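You operate a simulated robot arm through the tools that you are given. There is no shell and no other tool. Be economical: measure what you need, move in short steps, check, and stop when the job is done.

The job below is to be done with a simulated robot arm. You get a single attempt, and the scene is never put back.

TASK
Set the easel ledge to the LOW line and stand the oats label on it.
Fine: first the envelope into the yellow slot of the letter rack; lock tight before the label goes on.

It is judged by the outcome, as a careful person would: the job done as asked, and still so three seconds after it is handed in. It fails if anything else is knocked over, pushed out of place, dropped, spilled or broken.

THE ROBOT
A 6-joint arm with a two-finger parallel gripper, fixed in place. Base frame: the origin is at the foot of the arm, x ahead of it, y to its left, z up. Lengths are in mm, angles in degrees, forces in N, time in s.
With the tool pointing down near the work surface it reaches from about 120 to 740 mm from the base axis. Its first joint turns from -166.0 to 166.0 degrees. Payload 3.91 kg.
Tool frame: the origin (TCP) lies between the finger pads and is the grasp point; the fingertips stand 30 mm ahead of it; z points along the fingers, y is the line along which they close. The gripper opens to 110 mm. The fingers are 20 mm wide and 10 mm thick; the gripper's body (48 by 112 mm) begins 55 mm behind the TCP.
Orientation is that of the tool frame in the base frame, as a unit quaternion [x, y, z, w]. With the fingers straight down and closing along the base's y, the tool's x points along the base's -x, its y along +y and its z along -z.

THE INTERFACE
- The arm moves only by the tool drive_tool. Its argument "moves" is a list of rows, each a list of 3 entries, a list of its own where there are three numbers: the finger opening in mm, from 0 to 110, then the shift along the tool's x, y, z in units of 50 mm (1.0 is 50 mm), then the turn, a rotation vector about the tool's x, y, z in units of 8 degrees (1.0 is 8 degrees). In form: [[hand, [x, y, z], [rx, ry, rz]], ...]. A call has 1 to 8 rows; each row shifts and turns the commanded pose from where the row before left it, along the tool's axes as they then stand. A call with a number of a shift or a turn outside -1 to 1 is refused whole. Rows are played at 5 a second. More than 50 mm and 8.6 degrees between two rows, or a gripper value outside its range, and nothing of the call is played. A pose out of reach is approached as far as the arm can. The call stops where the force on the tool passes 50 N (or 10 N more than at its start, if that is more) or the arm is blocked; 0.2 s more then pass. The fingers move at their own pace (about 45 mm/s each) and stop on an object; they squeeze with about 21 N. The grip force told is the motor's: it shows also when the fingers shut on nothing. Time passes only in rows, and 0.2 s behind the last, so rows that do not move let the fingers close. It gives the time, the measured TCP pose, the force on the tool (base axes), the opening and the grip force at its end, in the units of the frame above (readings bear some noise).
- Cameras (640 x 400 px; columns grow to the right, rows downward): "scene" is fixed at [49.9, 648.8, 1619.7]; the picture's right is [-0.58, -0.81, 0.00], its down [-0.52, 0.37, -0.77] and it looks along [0.62, -0.45, -0.64] (base axes); focal length 305 px, centre (320, 200). "wrist" rides on the gripper at [71, 22, -107] in the tool frame; the picture's right is [-0.29, 0.96, 0.00], its down [-0.76, -0.23, -0.61] and it looks along [-0.58, -0.18, 0.79] (tool axes); focal length 243 px, centre (320, 200). There is no depth. A picture from a camera that has moved, and an enlarged one, comes with that camera's place and axes in the base frame and with its lens.
- grab_frame(camera): a new picture of that camera. The clock stands still meanwhile.
- raise_lower(by): slides the trunk up (or, below 0, down) by that many mm; the arm rides with it, the base frame stays. It gives what a move gives, with no picture.
- zoom(camera, box): a new picture of the part [left, top, right, bottom] of that camera's present view, enlarged. The clock stands still meanwhile.
- finish_job(): hands the job in; it is judged then, once.

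Work in short steps. Places have to be worked out from the pictures, the camera data and where the tool is seen: move nearer, look again, correct. Check each grasp and each placing, and mend what went wrong. You have 120 turns and 84 pictures in all, those below and enlarged ones among them. Open the gripper and draw the arm clear of the work before you hand the job in, unless the task says otherwise; then end with one line.

The tools are called as name(argument=value, ...) on one line, values as JSON. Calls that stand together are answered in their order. drive_tool: Moves the arm, as the interface text tells. Its arguments: {"type":"object","properties":{"moves":{"type":"array","items":{"type":"array"}}},"required":["moves"]} The other tools are called the same way: raise_lower (by) slides the trunk up or down; grab_frame (camera) takes a picture; zoom (camera, box) takes an enlarged picture of a part of a camera's view; finish_job () hands the job in.

At the start:

```text
t: 0.0
position: [277.9, 252.1, 1386.7]
ee_rot: [0.001, 1.0, 0.0, 0.001]
force: [-0.9, -0.2, 0.3]
opening: 110.0
grip_force: 0.1
trunk travel left (down, up): [-554.0, 36.0]
```

scene: 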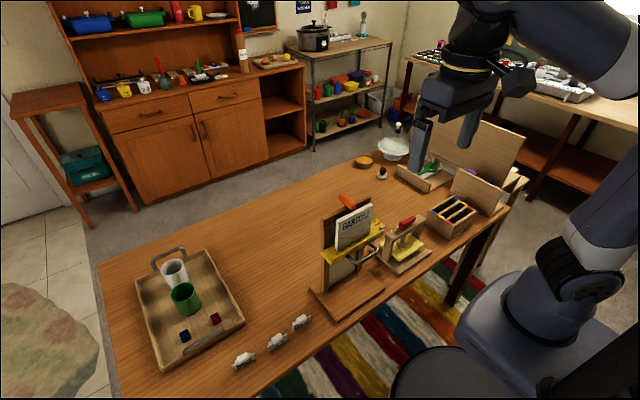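
wrist: 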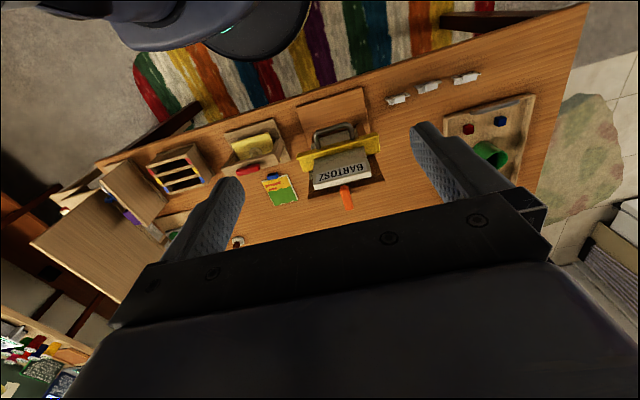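

The scene shows an easel with a yellow ledge, a letter rack, three white labels and other items. I'll zoom in on these to identify them.

zoom(camera="scene", box=[290, 170, 450, 330])

zoom(camera="scene", box=[380, 130, 530, 260])

zoom(camera="scene", box=[220, 300, 330, 380])

zoom(camera="wrist", box=[220, 60, 420, 240])

```text
2.50 times, centred on (370, 250) of scene
camera zoom: at [49.9, 648.8, 1619.7], right [-0.58, -0.81, 0.0], down [-0.52, 0.37, -0.77], along [0.62, -0.45, -0.64], focal length 763 px, centre (195, 75)
```

zoom: 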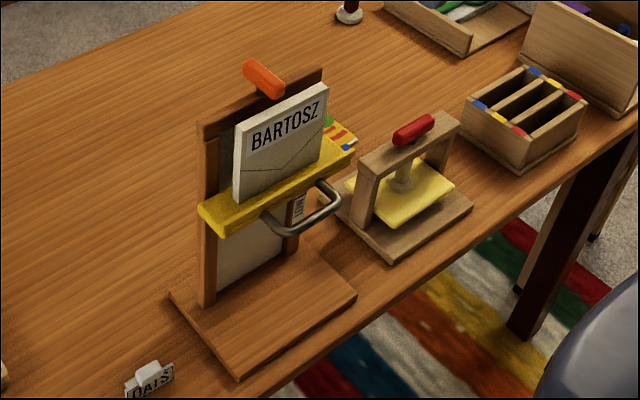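

```text
3.08 times, centred on (455, 195) of scene
camera zoom: at [49.9, 648.8, 1619.7], right [-0.58, -0.81, 0.0], down [-0.52, 0.37, -0.77], along [0.62, -0.45, -0.64], focal length 939 px, centre (-95, 215)
```

zoom: 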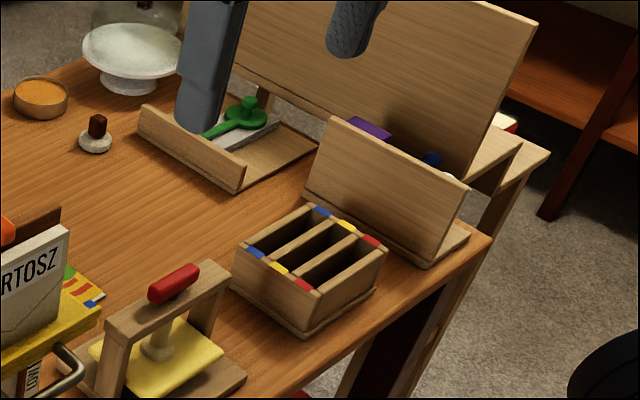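

```text
5.00 times, centred on (275, 340) of scene
camera zoom: at [49.9, 648.8, 1619.7], right [-0.58, -0.81, 0.0], down [-0.52, 0.37, -0.77], along [0.62, -0.45, -0.64], focal length 1525 px, centre (545, -500)
```

zoom: 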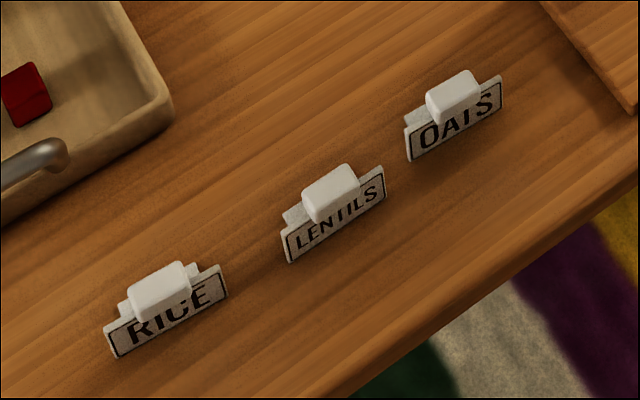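

```text
2.22 times, centred on (320, 150) of wrist
camera zoom: at [206.0, 273.6, 1495.0], right [0.29, 0.96, 0.0], down [0.76, -0.23, 0.61], along [0.58, -0.18, -0.79], focal length 539 px, centre (320, 311)
```

zoom: 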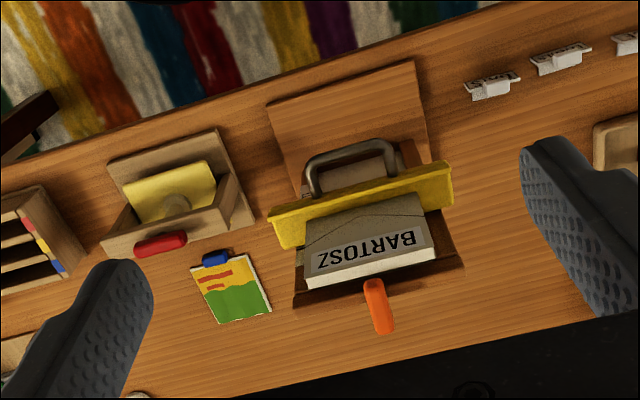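

The layout is clear: easel near x≈400–540, y≈137–331, OATS label near (452, 420), and the rack's yellow slot is the middle one. I'll lower the trunk to look at the easel more closely.

raise_lower(by=-230)

grab_frame(camera="wrist")

grab_frame(camera="scene")

```text
t: 2.4
position: [276.9, 253.3, 1157.9]
ee_rot: [0.0, 1.0, 0.0, 0.001]
force: [-0.5, 0.5, 1.1]
opening: 110.1
grip_force: 0.0
trunk travel left (down, up): [-324.0, 266.0]
```

```text
77 pictures are left
camera wrist: at [206.0, 273.5, 1265.0], right [0.29, 0.96, 0.0], down [0.76, -0.23, 0.61], along [0.58, -0.18, -0.79], focal length 243 px, centre (320, 200)
```

wrist: 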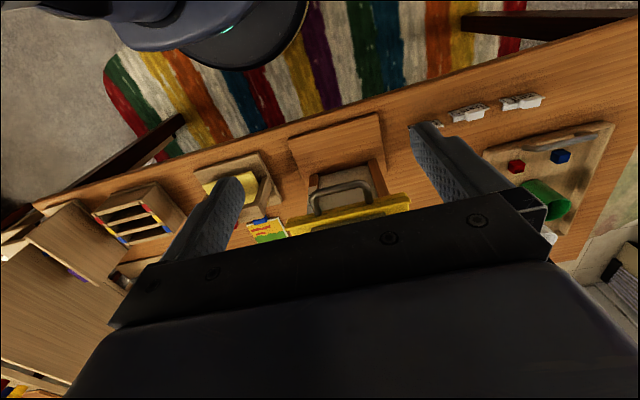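

```text
76 pictures are left
```

scene: 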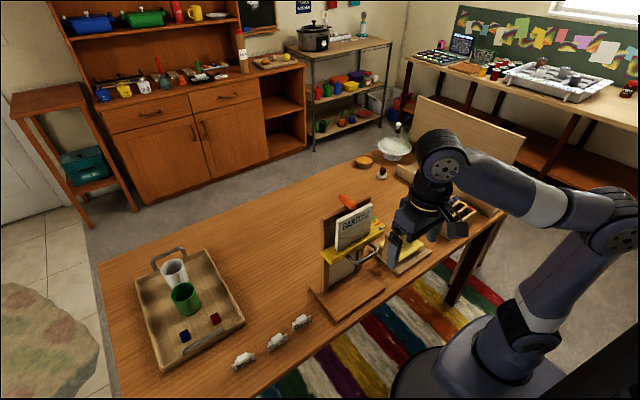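

The gripper hides the easel's upper part. I'll tilt the tool forward about 32° to see the easel's front and its marking lines.

drive_tool(moves=[[110, [0, 0, 0], [0, -1, 0]], [110, [0, 0, 0], [0, -1, 0]], [110, [0, 0, 0], [0, -1, 0]], [110, [0, 0, 0], [0, -1, 0]], [110, [0, 0, 0], [0, 0, 0]]])

grab_frame(camera="wrist")

```text
t: 3.6
position: [278.2, 252.4, 1156.9]
ee_rot: [0.0, 0.961, 0.0, 0.277]
force: [-0.1, 0.6, 0.2]
opening: 110.1
grip_force: 0.0
trunk travel left (down, up): [-324.0, 266.0]
```

```text
75 pictures are left
camera wrist: at [159.5, 273.3, 1210.8], right [0.25, 0.96, 0.15], down [0.32, -0.23, 0.92], along [0.91, -0.18, -0.36], focal length 243 px, centre (320, 200)
```

wrist: 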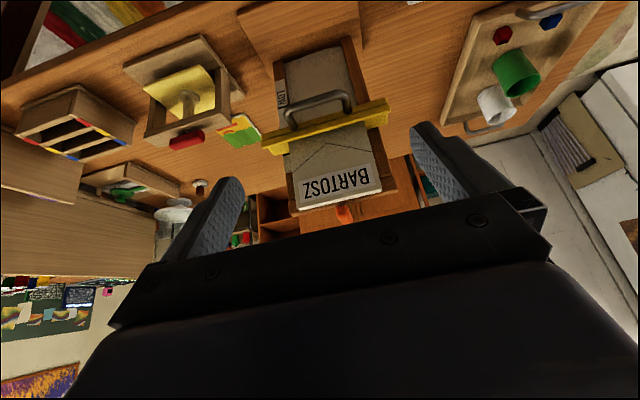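

zoom(camera="wrist", box=[220, 0, 430, 240])

zoom(camera="wrist", box=[240, 50, 320, 130])

zoom(camera="wrist", box=[0, 60, 200, 200])

```text
1.67 times, centred on (325, 120) of wrist
camera zoom: at [159.5, 273.3, 1210.8], right [0.25, 0.96, 0.15], down [0.32, -0.23, 0.92], along [0.91, -0.18, -0.36], focal length 404 px, centre (312, 333)
```

zoom: 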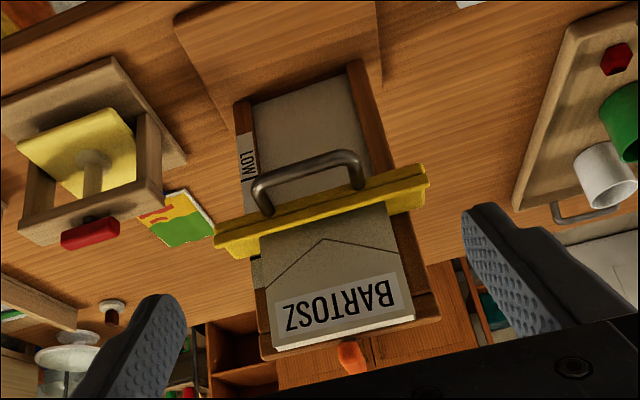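

```text
5.00 times, centred on (280, 90) of wrist
camera zoom: at [159.5, 273.3, 1210.8], right [0.25, 0.96, 0.15], down [0.32, -0.23, 0.92], along [0.91, -0.18, -0.36], focal length 1213 px, centre (520, 750)
```

zoom: 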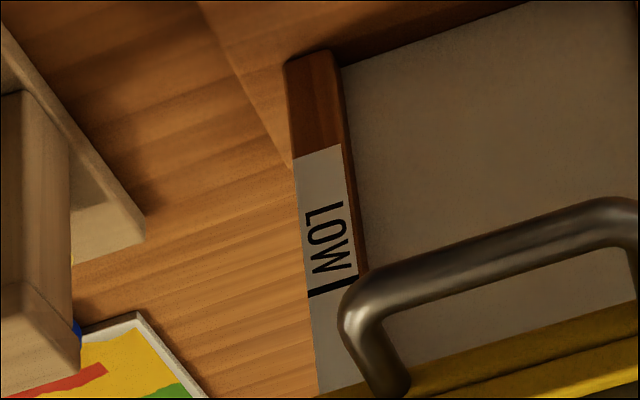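

```text
2.86 times, centred on (100, 130) of wrist
camera zoom: at [159.5, 273.3, 1210.8], right [0.25, 0.96, 0.15], down [0.32, -0.23, 0.92], along [0.91, -0.18, -0.36], focal length 693 px, centre (949, 400)
```

zoom: 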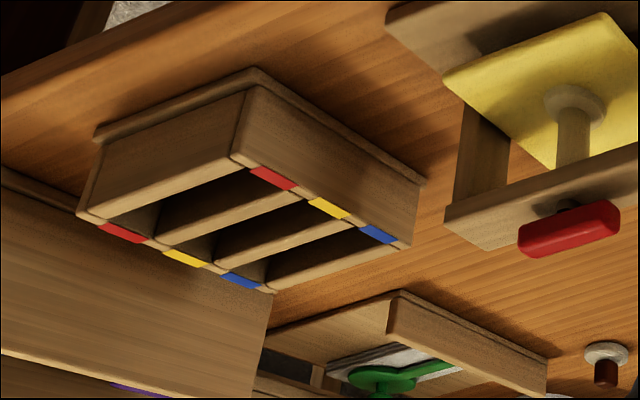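

The LOW line is on the right post near z≈879 and the ledge is currently higher. The orange lever is on top of the easel near (496, 237, 1112). I'll untilt, rise and yaw by 90° for a side view with the fingers closing along x.

drive_tool(moves=[[110, [0, 0, 0], [0, 1, 0]], [110, [0, 0, 0], [0, 1, 0]], [110, [0, 0, 0], [0, 1, 0]], [110, [0, 0, 0], [0, 1, 0]], [110, [0, 0, -0.5], [0, 0, 1]], [110, [0, 0, -0.5], [0, 0, 1]], [110, [0, 0, -0.5], [0, 0, 1]], [110, [0, 0, -0.5], [0, 0, 1]]])

drive_tool(moves=[[110, [0, 0, 0], [0, 0, 1]], [110, [0, 0, 0], [0, 0, 1]], [110, [0, 0, 0], [0, 0, 1]], [110, [0, 0, 0], [0, 0, 1]], [110, [0, 0, 0], [0, 0, 1]], [110, [0, 0, 0], [0, 0, 1]], [110, [0, 0, 0], [0, 0, 1]], [110, [0, 0, 0], [0, 0, 0.25]]])

```text
t: 5.4
position: [274.7, 250.3, 1161.0]
ee_rot: [0.277, 0.961, 0.002, 0.001]
force: [0.2, -0.3, 0.6]
opening: 110.0
grip_force: 0.0
out of reach, approached as far as the arm can: row 5, 6, 7, 8
trunk travel left (down, up): [-324.0, 266.0]
```

```text
t: 7.2
position: [276.2, 249.4, 1160.7]
ee_rot: [0.708, 0.706, 0.002, 0.0]
force: [0.6, -0.1, 0.6]
opening: 110.2
grip_force: 0.1
trunk travel left (down, up): [-324.0, 266.0]
```

The yaw is reached but the rise was out of the arm's reach, so I'll raise the trunk 80 mm and then move forward above the easel.

raise_lower(by=80)

drive_tool(moves=[[110, [0, 0.8, 0], [0, 0, 0]], [110, [0, 0.8, 0], [0, 0, 0]], [110, [0, 0.8, 0], [0, 0, 0]], [110, [0, 0.8, 0], [0, 0, 0]], [110, [0, 0.8, 0], [0, 0, 0]], [110, [0, 0.5, 0], [0, 0, 0]], [110, [0, 0, 0], [0, 0, 0]]])

grab_frame(camera="wrist")

```text
t: 8.4
position: [277.1, 249.5, 1241.5]
ee_rot: [0.707, 0.707, 0.001, 0.0]
force: [1.0, -0.7, 0.5]
opening: 110.0
grip_force: 0.0
trunk travel left (down, up): [-404.0, 186.0]
```

```text
t: 10.0
position: [487.2, 239.9, 1199.0]
ee_rot: [0.707, 0.707, 0.003, 0.0]
force: [-0.2, 0.1, -0.7]
opening: 110.0
grip_force: 0.0
out of reach, approached as far as the arm can: row 2, 3, 4, 5, 6
trunk travel left (down, up): [-404.0, 186.0]
```

```text
71 pictures are left
camera wrist: at [507.4, 311.1, 1307.1], right [0.96, -0.29, 0.0], down [-0.23, -0.76, 0.6], along [-0.17, -0.58, -0.8], focal length 243 px, centre (320, 200)
```

wrist: 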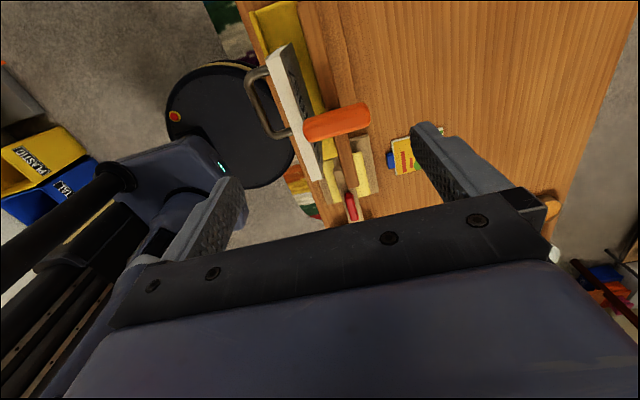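

zoom(camera="wrist", box=[220, 0, 420, 230])

zoom(camera="scene", box=[310, 180, 400, 310])

```text
1.74 times, centred on (320, 115) of wrist
camera zoom: at [507.4, 311.1, 1307.1], right [0.96, -0.29, 0.0], down [-0.23, -0.76, 0.6], along [-0.17, -0.58, -0.8], focal length 422 px, centre (320, 348)
```

zoom: 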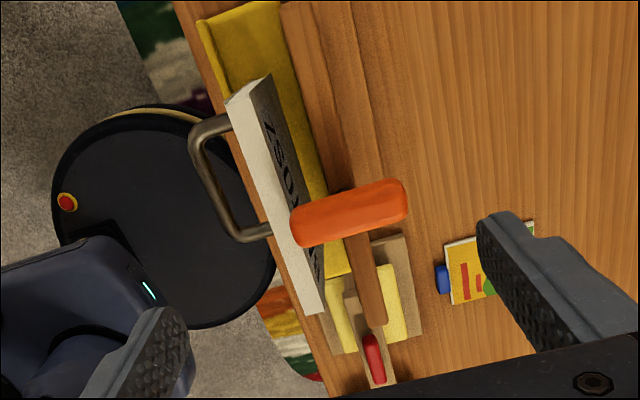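

```text
3.08 times, centred on (355, 245) of scene
camera zoom: at [49.9, 648.8, 1619.7], right [-0.58, -0.81, 0.0], down [-0.52, 0.37, -0.77], along [0.62, -0.45, -0.64], focal length 939 px, centre (212, 62)
```

zoom: 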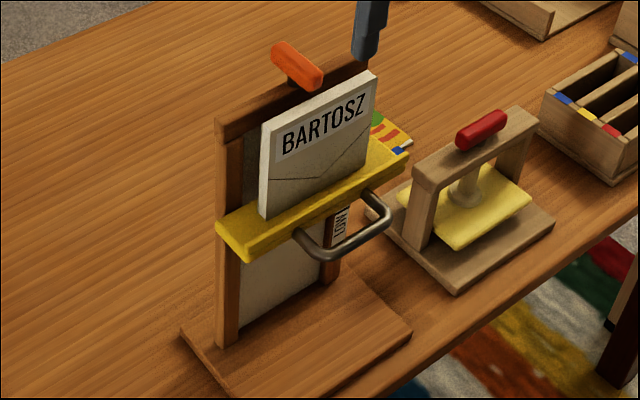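

The envelope stands free in the ledge groove: x≈460–474, y≈174–297, top z≈1094, with a gap of about 18 mm to the board. The orange lever overhangs at y≈241, so I'll grip off-centre at y≈273. First I move above that spot and check.

drive_tool(moves=[[60, [0.66, -0.4, 0], [0, 0, 0]], [60, [0, 0, 0.6], [0, 0, 0]], [60, [0, 0, 0], [0, 0, 0]], [60, [0, 0, 0], [0, 0, 0]]])

grab_frame(camera="wrist")

zoom(camera="scene", box=[310, 170, 400, 260])

```text
t: 11.0
position: [465.1, 274.1, 1167.3]
ee_rot: [0.707, 0.707, 0.001, 0.0]
force: [1.0, 0.5, 1.0]
opening: 59.8
grip_force: 0.0
trunk travel left (down, up): [-404.0, 186.0]
```

```text
68 pictures are left
camera wrist: at [486.9, 345.2, 1275.8], right [0.96, -0.29, 0.0], down [-0.23, -0.76, 0.61], along [-0.18, -0.58, -0.8], focal length 243 px, centre (320, 200)
```

wrist: 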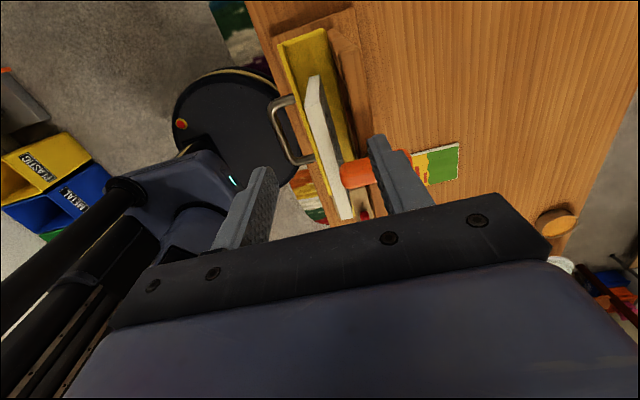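

```text
4.44 times, centred on (355, 215) of scene
camera zoom: at [49.9, 648.8, 1619.7], right [-0.58, -0.81, 0.0], down [-0.52, 0.37, -0.77], along [0.62, -0.45, -0.64], focal length 1356 px, centre (164, 133)
```

zoom: 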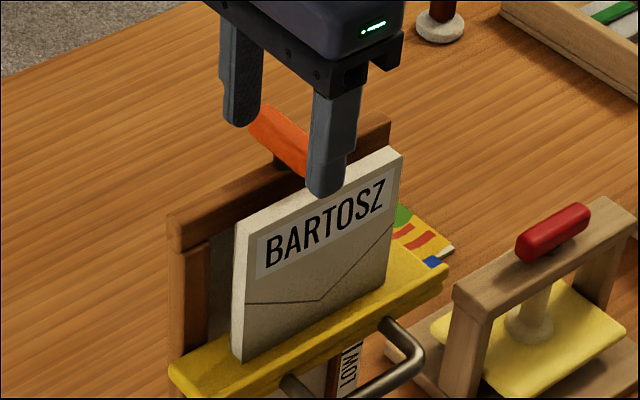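

zoom(camera="wrist", box=[230, 20, 430, 230])

```text
1.90 times, centred on (330, 125) of wrist
camera zoom: at [486.9, 345.2, 1275.8], right [0.96, -0.29, 0.0], down [-0.23, -0.76, 0.61], along [-0.18, -0.58, -0.8], focal length 462 px, centre (301, 343)
```

zoom: 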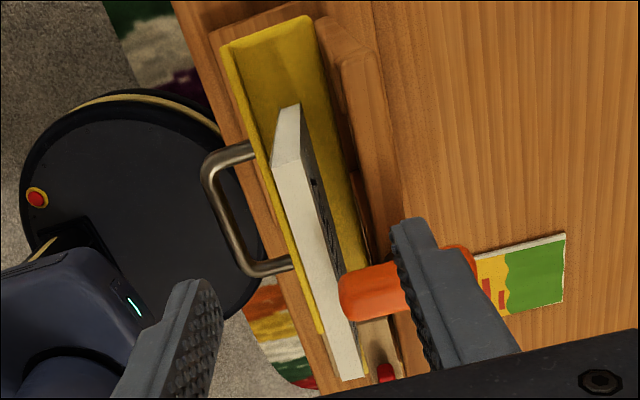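

Envelope centre is x≈465, about 12–13 mm thick, and the board front is at ≈490. I'll narrow the opening to 26 mm and come down to just above the envelope top to check alignment.

drive_tool(moves=[[26, [0, 0, 0], [0, 0, 0]], [26, [0, 0, 0], [0, 0, 0]], [26, [0, 0, 0.7], [0, 0, 0]], [26, [0, 0, 0], [0, 0, 0]]])

zoom(camera="wrist", box=[230, 20, 430, 230])

zoom(camera="scene", box=[320, 180, 390, 240])

```text
t: 12.0
position: [465.6, 274.6, 1133.7]
ee_rot: [0.707, 0.708, 0.001, 0.0]
force: [0.4, -0.6, 0.0]
opening: 26.1
grip_force: 0.0
trunk travel left (down, up): [-404.0, 186.0]
```

```text
1.90 times, centred on (330, 125) of wrist
camera zoom: at [486.6, 345.1, 1240.9], right [0.96, -0.29, 0.0], down [-0.23, -0.76, 0.61], along [-0.18, -0.58, -0.8], focal length 462 px, centre (301, 343)
```

zoom: 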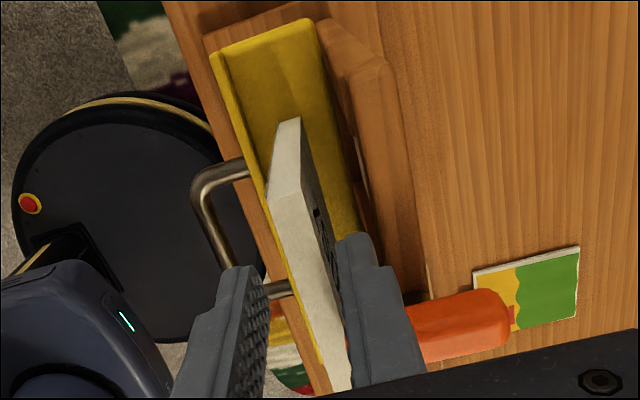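

```text
6.67 times, centred on (355, 210) of scene
camera zoom: at [49.9, 648.8, 1619.7], right [-0.58, -0.81, 0.0], down [-0.52, 0.37, -0.77], along [0.62, -0.45, -0.64], focal length 2034 px, centre (87, 133)
```

zoom: 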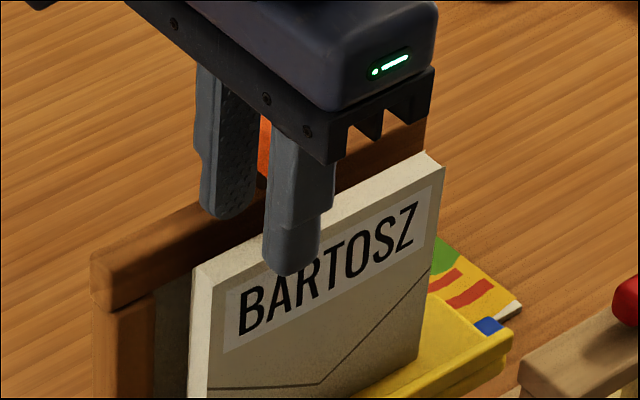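

The fingers straddle the envelope evenly. I'll descend to tip z≈1073 and check the gap to the board.

drive_tool(moves=[[24, [0, 0, 0.3], [0, 0, 0]], [24, [0, 0, 0.32], [0, 0, 0]], [24, [0, 0, 0], [0, 0, 0]]])

zoom(camera="wrist", box=[230, 20, 430, 230])

zoom(camera="scene", box=[320, 180, 390, 240])

```text
t: 12.8
position: [465.4, 273.5, 1101.9]
ee_rot: [0.707, 0.707, 0.001, 0.0]
force: [-0.1, -0.2, -0.2]
opening: 23.8
grip_force: 0.2
trunk travel left (down, up): [-404.0, 186.0]
```

```text
1.90 times, centred on (330, 125) of wrist
camera zoom: at [487.3, 345.1, 1209.8], right [0.96, -0.29, 0.0], down [-0.23, -0.76, 0.61], along [-0.18, -0.58, -0.8], focal length 462 px, centre (301, 343)
```

zoom: 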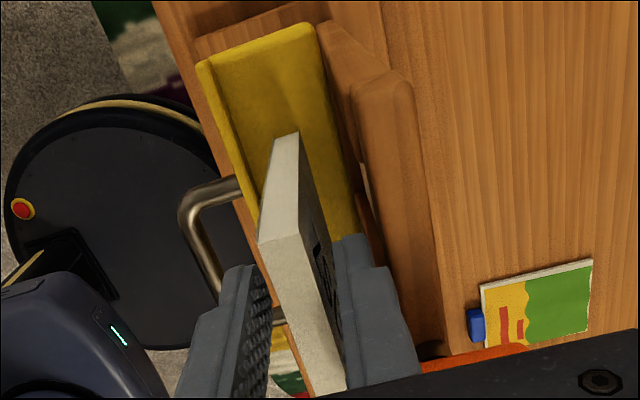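

```text
6.67 times, centred on (355, 210) of scene
camera zoom: at [49.9, 648.8, 1619.7], right [-0.58, -0.81, 0.0], down [-0.52, 0.37, -0.77], along [0.62, -0.45, -0.64], focal length 2034 px, centre (87, 133)
```

zoom: 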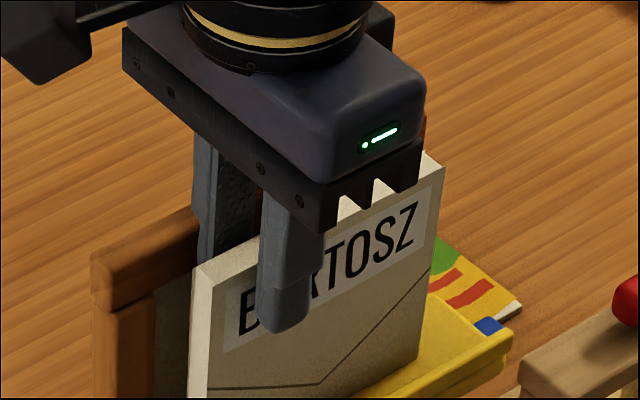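

There's clear space on both sides, so I'll descend 12 mm more and close on the envelope.

drive_tool(moves=[[24, [0, 0, 0.24], [0, 0, 0]], [0, [0, 0, 0], [0, 0, 0]], [0, [0, 0, 0], [0, 0, 0]], [0, [0, 0, 0], [0, 0, 0]], [0, [0, 0, 0], [0, 0, 0]]])

```text
t: 14.0
position: [466.2, 273.9, 1090.1]
ee_rot: [0.707, 0.707, 0.002, 0.0]
force: [-0.7, -1.3, 0.4]
opening: 15.9
grip_force: 21.0
trunk travel left (down, up): [-404.0, 186.0]
```

Gripped at 16 mm. I'll lift with the trunk and check.

raise_lower(by=60)

grab_frame(camera="scene")

grab_frame(camera="wrist")

```text
t: 15.0
position: [467.7, 273.0, 1152.0]
ee_rot: [0.707, 0.708, 0.001, 0.0]
force: [-0.1, -0.4, 0.1]
opening: 0.1
grip_force: 21.4
trunk travel left (down, up): [-464.0, 126.0]
```

```text
61 pictures are left
```

scene: 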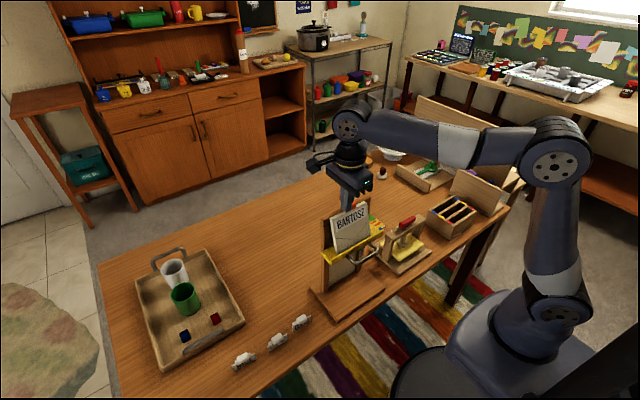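

```text
60 pictures are left
camera wrist: at [487.3, 344.5, 1258.9], right [0.96, -0.29, 0.0], down [-0.23, -0.76, 0.61], along [-0.17, -0.58, -0.8], focal length 243 px, centre (320, 200)
```

wrist: 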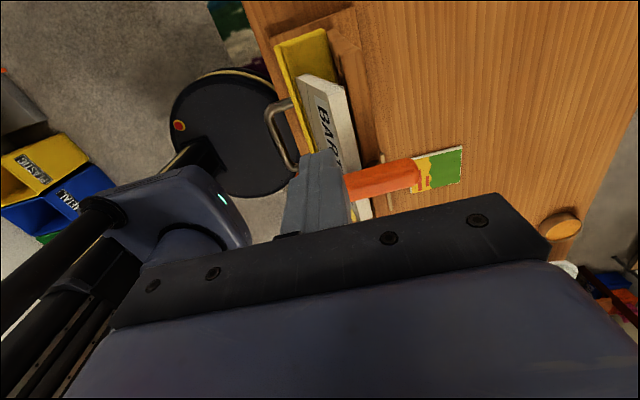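

The envelope slipped out and now leans back toward the board. I'll look at it closely.

zoom(camera="wrist", box=[230, 20, 430, 230])

zoom(camera="scene", box=[310, 180, 400, 280])

```text
1.90 times, centred on (330, 125) of wrist
camera zoom: at [487.3, 344.5, 1258.9], right [0.96, -0.29, 0.0], down [-0.23, -0.76, 0.61], along [-0.17, -0.58, -0.8], focal length 462 px, centre (301, 343)
```

zoom: 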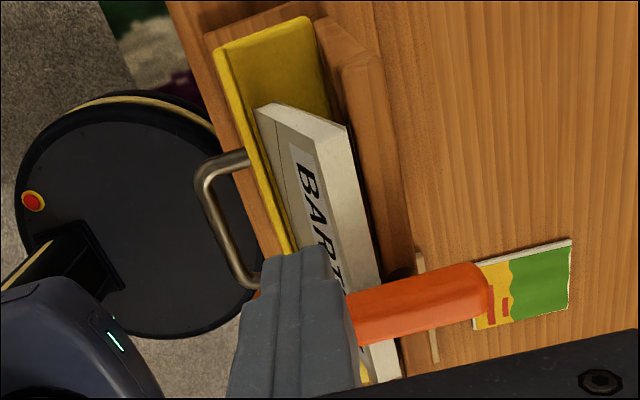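

```text
4.00 times, centred on (355, 230) of scene
camera zoom: at [49.9, 648.8, 1619.7], right [-0.58, -0.81, 0.0], down [-0.52, 0.37, -0.77], along [0.62, -0.45, -0.64], focal length 1220 px, centre (180, 80)
```

zoom: 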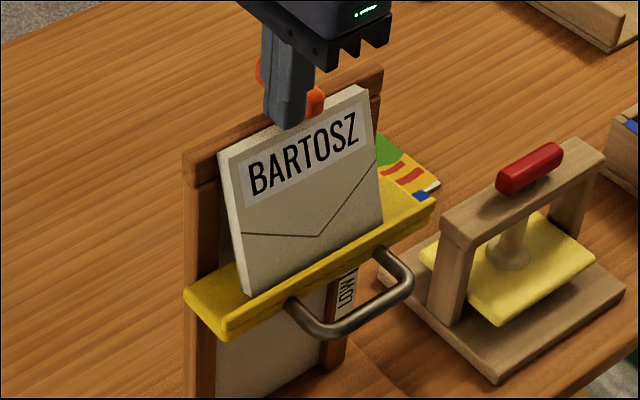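

The envelope now leans about 17° against the board top, its top under the lever end. I'll pinch just its top edge (fingertips kept above the board top), pull it gently upright toward −x, then regrip deeper. First I position with the fingers open 56 mm.

drive_tool(moves=[[56, [0, 0.2, 0], [0, 0, 0]], [56, [0, 0, 0], [0, 0, 0]], [56, [0, 0, 0], [0, 0, 0]], [56, [0, 0, 0.4], [0, 0, 0]], [56, [0, 0, 0.4], [0, 0, 0]], [56, [0, 0, 0], [0, 0, 0]]])

zoom(camera="wrist", box=[230, 20, 430, 230])

zoom(camera="scene", box=[320, 180, 390, 240])

```text
t: 16.4
position: [476.3, 274.2, 1119.5]
ee_rot: [0.707, 0.707, 0.012, 0.004]
force: [-3.7, -4.4, 17.0]
opening: 54.2
grip_force: 0.1
trunk travel left (down, up): [-464.0, 126.0]
stopped in row 6: the force on the tool passed its limit (the readings are from after the stop); the commanded pose is now the measured one
```

```text
1.90 times, centred on (330, 125) of wrist
camera zoom: at [495.5, 343.6, 1228.4], right [0.96, -0.29, 0.02], down [-0.24, -0.77, 0.59], along [-0.16, -0.57, -0.8], focal length 462 px, centre (301, 343)
```

zoom: 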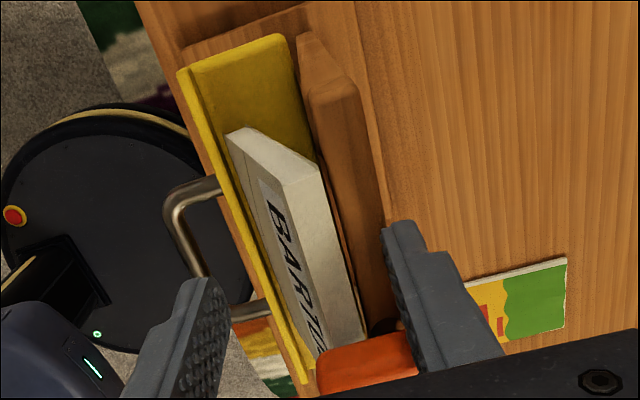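

```text
6.67 times, centred on (355, 210) of scene
camera zoom: at [49.9, 648.8, 1619.7], right [-0.58, -0.81, 0.0], down [-0.52, 0.37, -0.77], along [0.62, -0.45, -0.64], focal length 2034 px, centre (87, 133)
```

zoom: 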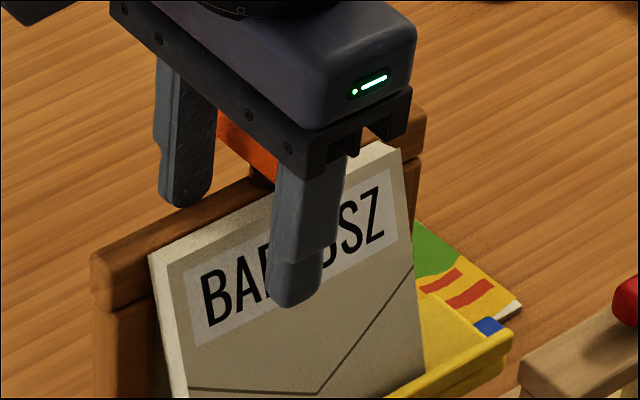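

The back finger touched the board top (so it's at about z≈1088), nothing moved. I'll lift 3 mm, correct the small tilt, narrow to 30 mm and pull the envelope's top forward so it stands upright.

drive_tool(moves=[[54, [0, 0, -0.08], [0.16, -0.08, 0]], [30, [0, 0, 0], [0, 0, 0]], [30, [0, 0, 0], [0, 0, 0]], [30, [0, -0.1, 0], [0, 0, 0]], [30, [0, -0.1, 0], [0, 0, 0]], [30, [0, -0.1, 0], [0, 0, 0]], [30, [0, 0, 0], [0, 0, 0]]])

zoom(camera="wrist", box=[230, 20, 430, 230])

zoom(camera="scene", box=[310, 180, 400, 270])

```text
t: 18.0
position: [464.0, 276.0, 1119.7]
ee_rot: [0.707, 0.707, -0.002, -0.001]
force: [-0.4, 0.1, -0.1]
opening: 29.8
grip_force: 0.1
trunk travel left (down, up): [-464.0, 126.0]
```

```text
1.90 times, centred on (330, 125) of wrist
camera zoom: at [484.7, 346.4, 1227.9], right [0.96, -0.29, -0.01], down [-0.23, -0.76, 0.61], along [-0.18, -0.58, -0.79], focal length 462 px, centre (301, 343)
```

zoom: 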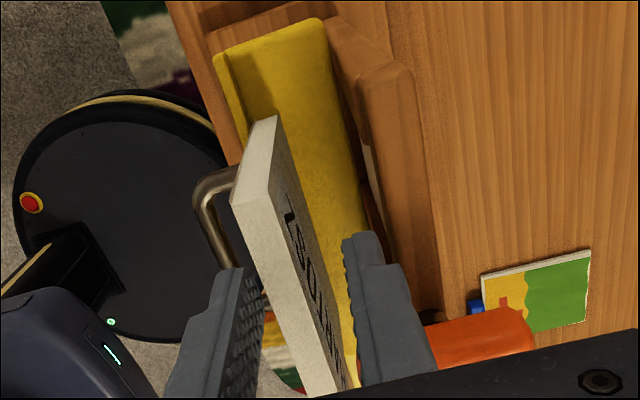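

```text
4.44 times, centred on (355, 225) of scene
camera zoom: at [49.9, 648.8, 1619.7], right [-0.58, -0.81, 0.0], down [-0.52, 0.37, -0.77], along [0.62, -0.45, -0.64], focal length 1356 px, centre (164, 89)
```

zoom: 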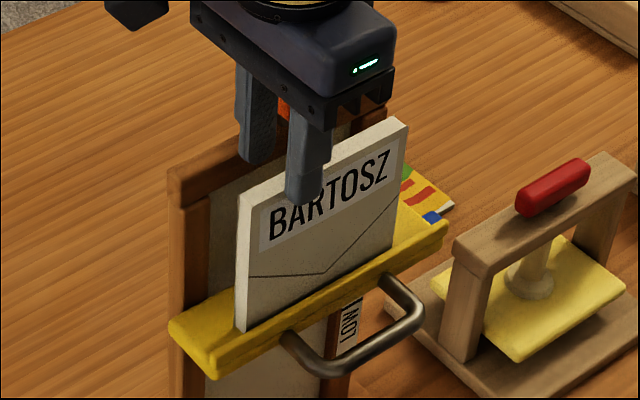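

The envelope stands upright again near the lip, clear of the lever. I'll centre on it (x≈457, y≈271), descend to z≈1083 and grip.

drive_tool(moves=[[30, [-0.1, -0.13, 0], [0, 0, 0]], [30, [0, 0, 0.25], [0, 0, 0]], [30, [0, 0, 0.25], [0, 0, 0]], [30, [0, 0, 0.23], [0, 0, 0]], [30, [0, 0, 0], [0, 0, 0]]])

zoom(camera="wrist", box=[230, 20, 430, 230])

```text
t: 19.2
position: [456.7, 269.4, 1082.4]
ee_rot: [0.707, 0.708, -0.002, -0.002]
force: [0.2, 0.7, 0.5]
opening: 29.8
grip_force: 0.1
trunk travel left (down, up): [-464.0, 126.0]
```

```text
1.90 times, centred on (330, 125) of wrist
camera zoom: at [478.3, 340.7, 1190.8], right [0.96, -0.29, 0.0], down [-0.23, -0.76, 0.61], along [-0.18, -0.58, -0.79], focal length 462 px, centre (301, 343)
```

zoom: 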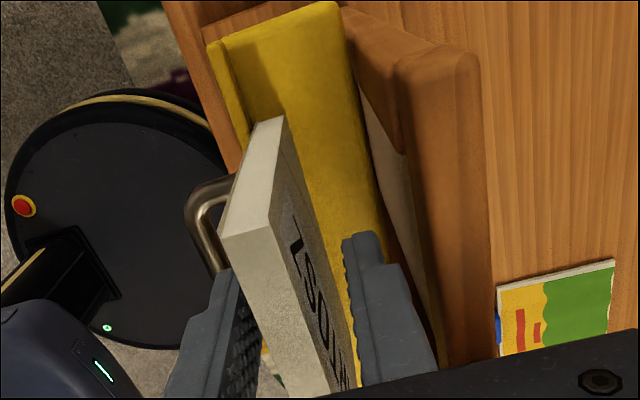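

The envelope sits about 5 mm forward of the finger centre. I'll shift −x, close, and lift a little with the arm to test the hold.

drive_tool(moves=[[30, [0, -0.09, 0], [0, 0, 0]], [0, [0, 0, 0], [0, 0, 0]], [0, [0, 0, 0], [0, 0, 0]], [0, [0, 0, 0], [0, 0, 0]], [0, [0, 0, -0.08], [0, 0, 0]], [0, [0, 0, -0.08], [0, 0, 0]], [0, [0, 0, -0.08], [0, 0, 0]]])

zoom(camera="scene", box=[310, 180, 400, 270])

```text
t: 20.8
position: [452.8, 269.7, 1096.1]
ee_rot: [0.707, 0.707, -0.002, -0.001]
force: [7.3, -0.3, -3.0]
opening: 15.5
grip_force: 20.9
trunk travel left (down, up): [-464.0, 126.0]
```

```text
4.44 times, centred on (355, 225) of scene
camera zoom: at [49.9, 648.8, 1619.7], right [-0.58, -0.81, 0.0], down [-0.52, 0.37, -0.77], along [0.62, -0.45, -0.64], focal length 1356 px, centre (164, 89)
```

zoom: 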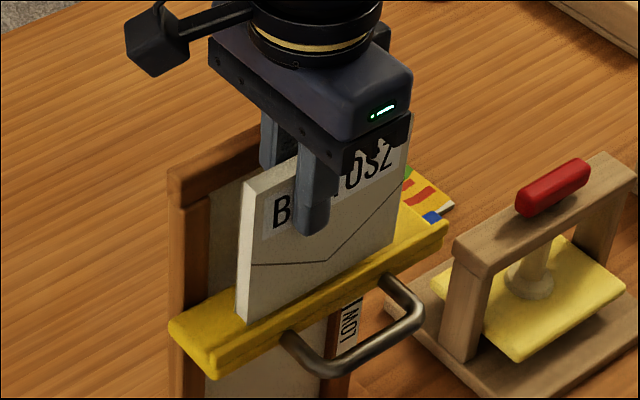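

It's lifting now (about 3 N hanging, some push against the lip). I'll ease +x by 2 mm and keep lifting gently.

drive_tool(moves=[[0, [0, 0.04, 0], [0, 0, 0]], [0, [0, 0, -0.15], [0, 0, 0]], [0, [0, 0, -0.2], [0, 0, 0]], [0, [0, 0, -0.2], [0, 0, 0]], [0, [0, 0, -0.2], [0, 0, 0]], [0, [0, 0, 0], [0, 0, 0]]])

zoom(camera="scene", box=[310, 160, 410, 270])

```text
t: 22.2
position: [454.6, 269.4, 1134.5]
ee_rot: [0.707, 0.707, -0.003, -0.001]
force: [0.3, 0.1, -0.6]
opening: 15.6
grip_force: 20.9
trunk travel left (down, up): [-464.0, 126.0]
```

```text
3.64 times, centred on (360, 215) of scene
camera zoom: at [49.9, 648.8, 1619.7], right [-0.58, -0.81, 0.0], down [-0.52, 0.37, -0.77], along [0.62, -0.45, -0.64], focal length 1109 px, centre (174, 146)
```

zoom: 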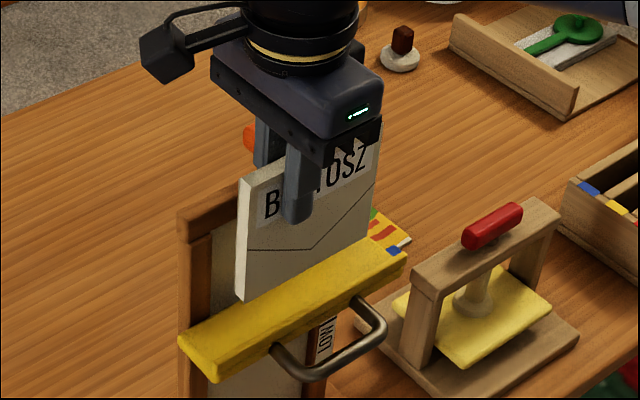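

Held level, about 45 mm clear of the ledge. Now I'll back off from the lever (−x) and carry it toward the rack (−y).

drive_tool(moves=[[0, [0, -0.35, 0], [0, 0, 0]], [0, [0, -0.35, 0], [0, 0, 0]], [0, [-0.4, 0, 0], [0, 0, 0]], [0, [-0.7, 0, 0], [0, 0, 0]], [0, [-0.7, 0, 0], [0, 0, 0]], [0, [-0.7, 0, 0], [0, 0, 0]], [0, [-0.7, 0, 0], [0, 0, 0]], [0, [-0.7, 0, 0], [0, 0, 0]]])

drive_tool(moves=[[0, [-0.7, 0, 0], [0, 0, 0]], [0, [-0.7, 0, 0], [0, 0, 0]], [0, [-0.7, 0, 0], [0, 0, 0]], [0, [-0.7, 0, 0], [0, 0, 0]], [0, [-0.7, 0.3, 0], [0, 0, 0]], [0, [-0.7, 0.3, 0], [0, 0, 0]], [0, [-0.4, 0.1, 0], [0, 0, 0]], [0, [0, 0, 0], [0, 0, 0]]])

grab_frame(camera="wrist")

zoom(camera="scene", box=[380, 120, 520, 250])

```text
t: 24.0
position: [419.9, 74.5, 1135.0]
ee_rot: [0.707, 0.708, -0.002, -0.001]
force: [0.8, 0.3, -0.8]
opening: 15.5
grip_force: 20.4
trunk travel left (down, up): [-464.0, 126.0]
```

```text
t: 25.8
position: [453.9, -154.8, 1135.1]
ee_rot: [0.707, 0.707, -0.003, -0.002]
force: [-0.1, 0.1, -0.3]
opening: 15.2
grip_force: 21.3
trunk travel left (down, up): [-464.0, 126.0]
```

```text
50 pictures are left
camera wrist: at [475.5, -83.5, 1242.0], right [0.96, -0.29, 0.0], down [-0.23, -0.76, 0.61], along [-0.18, -0.58, -0.79], focal length 243 px, centre (320, 200)
```

wrist: 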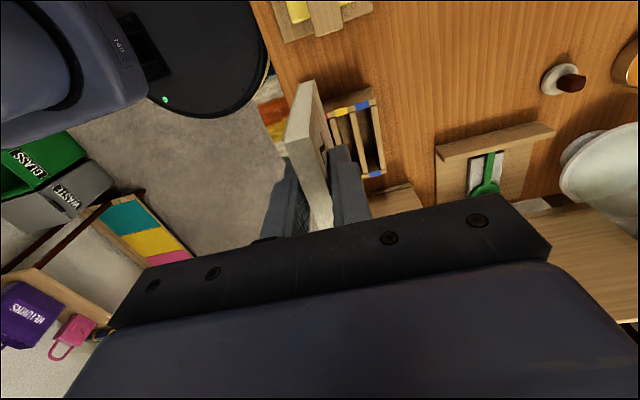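

```text
3.08 times, centred on (450, 185) of scene
camera zoom: at [49.9, 648.8, 1619.7], right [-0.58, -0.81, 0.0], down [-0.52, 0.37, -0.77], along [0.62, -0.45, -0.64], focal length 939 px, centre (-80, 246)
```

zoom: 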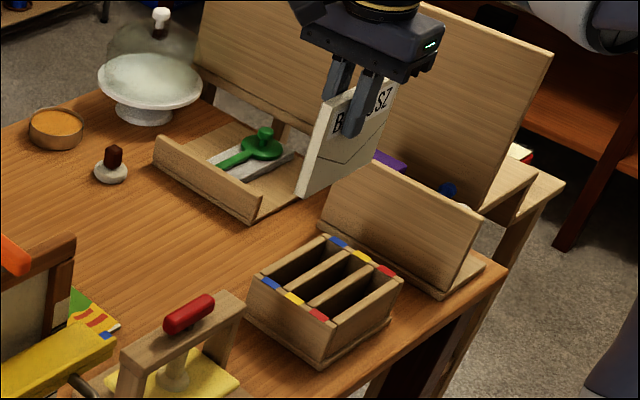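

zoom(camera="wrist", box=[270, 60, 410, 200])

```text
2.86 times, centred on (340, 130) of wrist
camera zoom: at [475.5, -83.5, 1242.0], right [0.96, -0.29, 0.0], down [-0.23, -0.76, 0.61], along [-0.18, -0.58, -0.79], focal length 693 px, centre (263, 400)
```

zoom: 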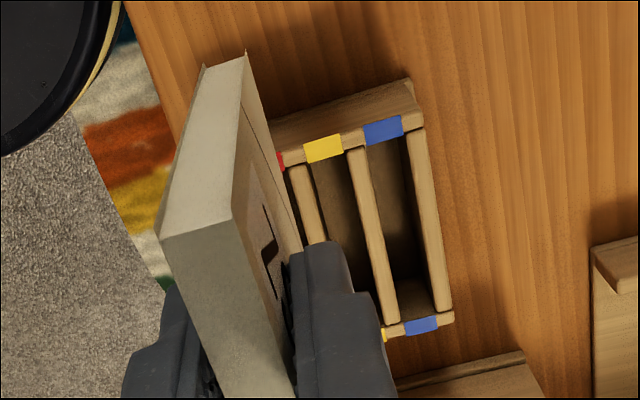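

From both cameras, the yellow slot centre is about (465, −275) with rack top z≈830. The envelope's +y end is 39 mm from the TCP, so I target TCP (465, −257). I move over it and lower the trunk partway.

drive_tool(moves=[[0, [-0.7, 0.11, 0], [0, 0, 0]], [0, [-0.7, 0.11, 0], [0, 0, 0]], [0, [-0.64, 0, 0], [0, 0, 0]], [0, [0, 0, 0], [0, 0, 0]]])

raise_lower(by=-170)

grab_frame(camera="wrist")

zoom(camera="scene", box=[410, 160, 510, 250])

```text
t: 26.8
position: [465.0, -255.7, 1135.2]
ee_rot: [0.707, 0.707, -0.002, -0.002]
force: [-0.8, -0.3, -0.4]
opening: 15.6
grip_force: 21.0
trunk travel left (down, up): [-464.0, 126.0]
```

```text
t: 28.7
position: [464.6, -255.4, 965.2]
ee_rot: [0.708, 0.707, -0.002, -0.001]
force: [0.1, -0.7, -0.6]
opening: 15.6
grip_force: 21.0
trunk travel left (down, up): [-294.0, 296.0]
```

```text
47 pictures are left
camera wrist: at [486.4, -185.1, 1072.3], right [0.96, -0.29, 0.0], down [-0.23, -0.76, 0.61], along [-0.18, -0.58, -0.79], focal length 243 px, centre (320, 200)
```

wrist: 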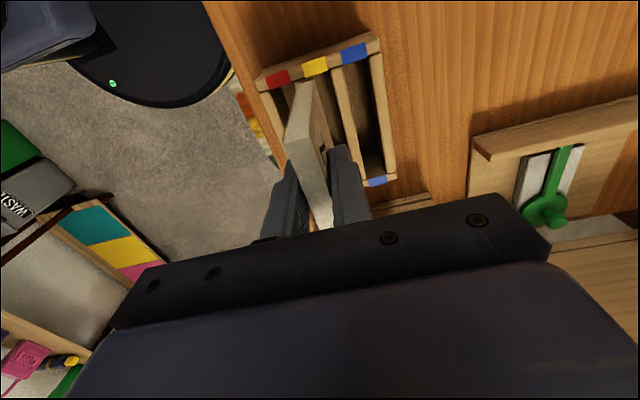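

```text
4.44 times, centred on (460, 205) of scene
camera zoom: at [49.9, 648.8, 1619.7], right [-0.58, -0.81, 0.0], down [-0.52, 0.37, -0.77], along [0.62, -0.45, -0.64], focal length 1356 px, centre (-302, 178)
```

zoom: 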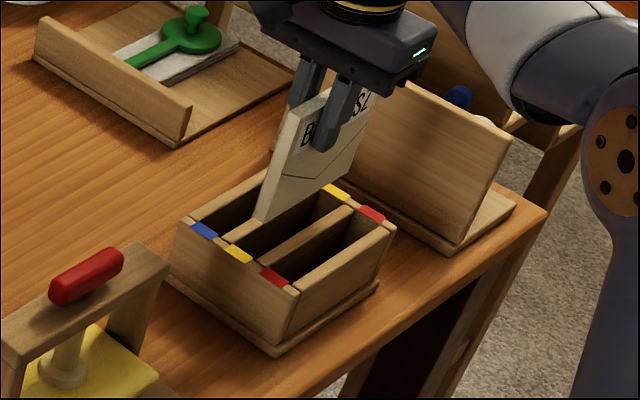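

zoom(camera="wrist", box=[240, 20, 420, 220])

```text
2.00 times, centred on (330, 120) of wrist
camera zoom: at [486.4, -185.1, 1072.3], right [0.96, -0.29, 0.0], down [-0.23, -0.76, 0.61], along [-0.18, -0.58, -0.79], focal length 485 px, centre (300, 360)
```

zoom: 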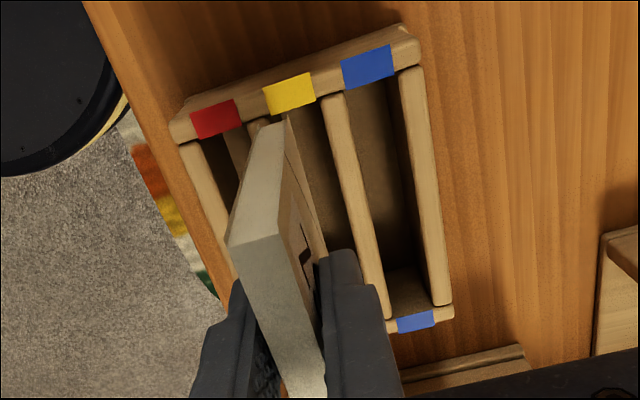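

The envelope needs about +4 mm in x and −7 mm in y to centre on the yellow slot. I'll correct that and lower to just above the rim.

drive_tool(moves=[[0, [-0.15, 0.08, 0], [0, 0, 0]], [0, [0, 0, 0.3], [0, 0, 0]], [0, [0, 0, 0.3], [0, 0, 0]], [0, [0, 0, 0], [0, 0, 0]]])

zoom(camera="wrist", box=[240, 20, 420, 220])

zoom(camera="scene", box=[420, 180, 490, 245])

```text
t: 29.7
position: [468.4, -264.0, 935.6]
ee_rot: [0.707, 0.707, -0.003, -0.001]
force: [0.3, 0.1, 0.3]
opening: 15.6
grip_force: 21.0
trunk travel left (down, up): [-294.0, 296.0]
```

```text
2.00 times, centred on (330, 120) of wrist
camera zoom: at [490.2, -192.9, 1042.2], right [0.96, -0.29, 0.0], down [-0.23, -0.76, 0.61], along [-0.18, -0.58, -0.79], focal length 485 px, centre (300, 360)
```

zoom: 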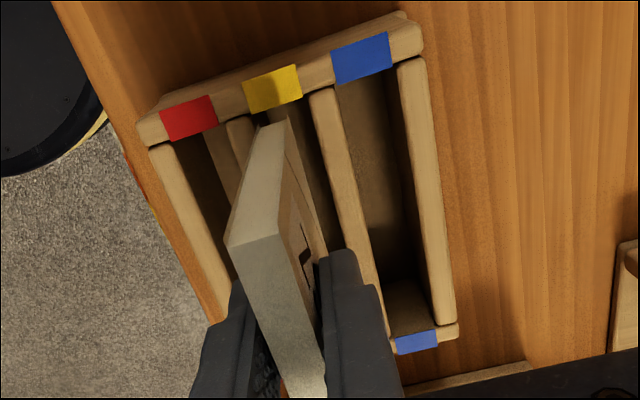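

```text
6.15 times, centred on (455, 212) of scene
camera zoom: at [49.9, 648.8, 1619.7], right [-0.58, -0.81, 0.0], down [-0.52, 0.37, -0.77], along [0.62, -0.45, -0.64], focal length 1878 px, centre (-511, 123)
```

zoom: 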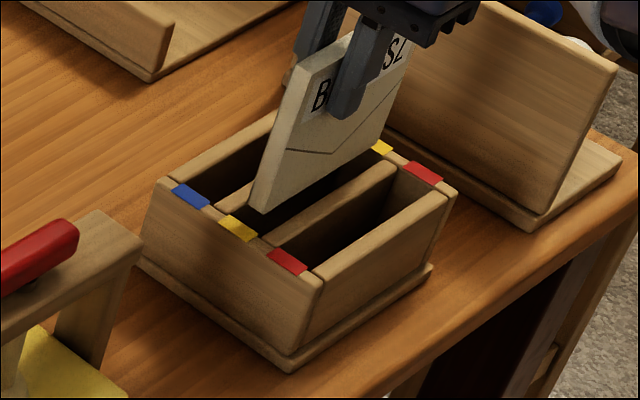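

zoom(camera="scene", box=[440, 188, 475, 222])

zoom(camera="wrist", box=[290, 40, 350, 100])

```text
11.76 times, centred on (458, 205) of scene
camera zoom: at [49.9, 648.8, 1619.7], right [-0.58, -0.81, 0.0], down [-0.52, 0.37, -0.77], along [0.62, -0.45, -0.64], focal length 3589 px, centre (-1298, 141)
```

zoom: 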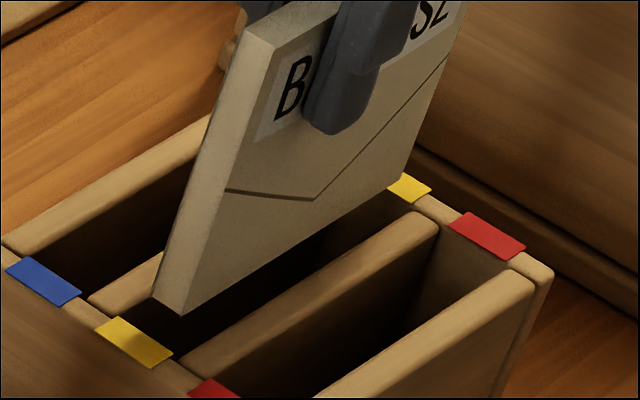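

```text
6.67 times, centred on (320, 70) of wrist
camera zoom: at [490.2, -192.9, 1042.2], right [0.96, -0.29, 0.0], down [-0.23, -0.76, 0.61], along [-0.18, -0.58, -0.79], focal length 1618 px, centre (320, 1067)
```

zoom: 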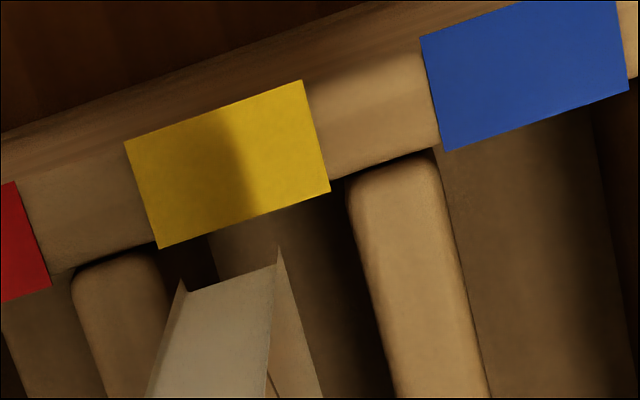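

The envelope is nearly aligned (needs about +2 mm x), with around 6–8 mm clear at each end and the rim about 10 mm below. I'll lower it 30 mm so the bottom enters the slot and check force.

drive_tool(moves=[[0, [-0.02, 0.04, 0], [0, 0, 0]], [0, [0, 0, 0.15], [0, 0, 0]], [0, [0, 0, 0.15], [0, 0, 0]], [0, [0, 0, 0.15], [0, 0, 0]], [0, [0, 0, 0.15], [0, 0, 0]], [0, [0, 0, 0], [0, 0, 0]]])

zoom(camera="scene", box=[435, 185, 475, 225])

zoom(camera="wrist", box=[240, 20, 420, 220])

```text
t: 31.1
position: [471.0, -264.6, 902.9]
ee_rot: [0.707, 0.707, -0.003, -0.002]
force: [0.3, -0.9, -1.2]
opening: 15.7
grip_force: 21.2
trunk travel left (down, up): [-294.0, 296.0]
```

```text
10.00 times, centred on (455, 205) of scene
camera zoom: at [49.9, 648.8, 1619.7], right [-0.58, -0.81, 0.0], down [-0.52, 0.37, -0.77], along [0.62, -0.45, -0.64], focal length 3051 px, centre (-1030, 150)
```

zoom: 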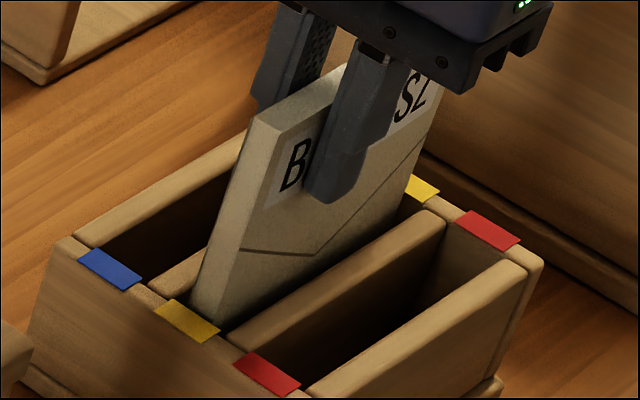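

```text
2.00 times, centred on (330, 120) of wrist
camera zoom: at [492.2, -193.7, 1011.9], right [0.96, -0.29, 0.0], down [-0.23, -0.76, 0.61], along [-0.18, -0.58, -0.79], focal length 485 px, centre (300, 360)
```

zoom: 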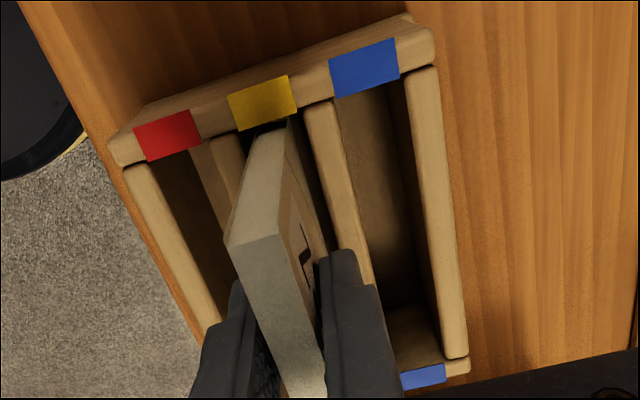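

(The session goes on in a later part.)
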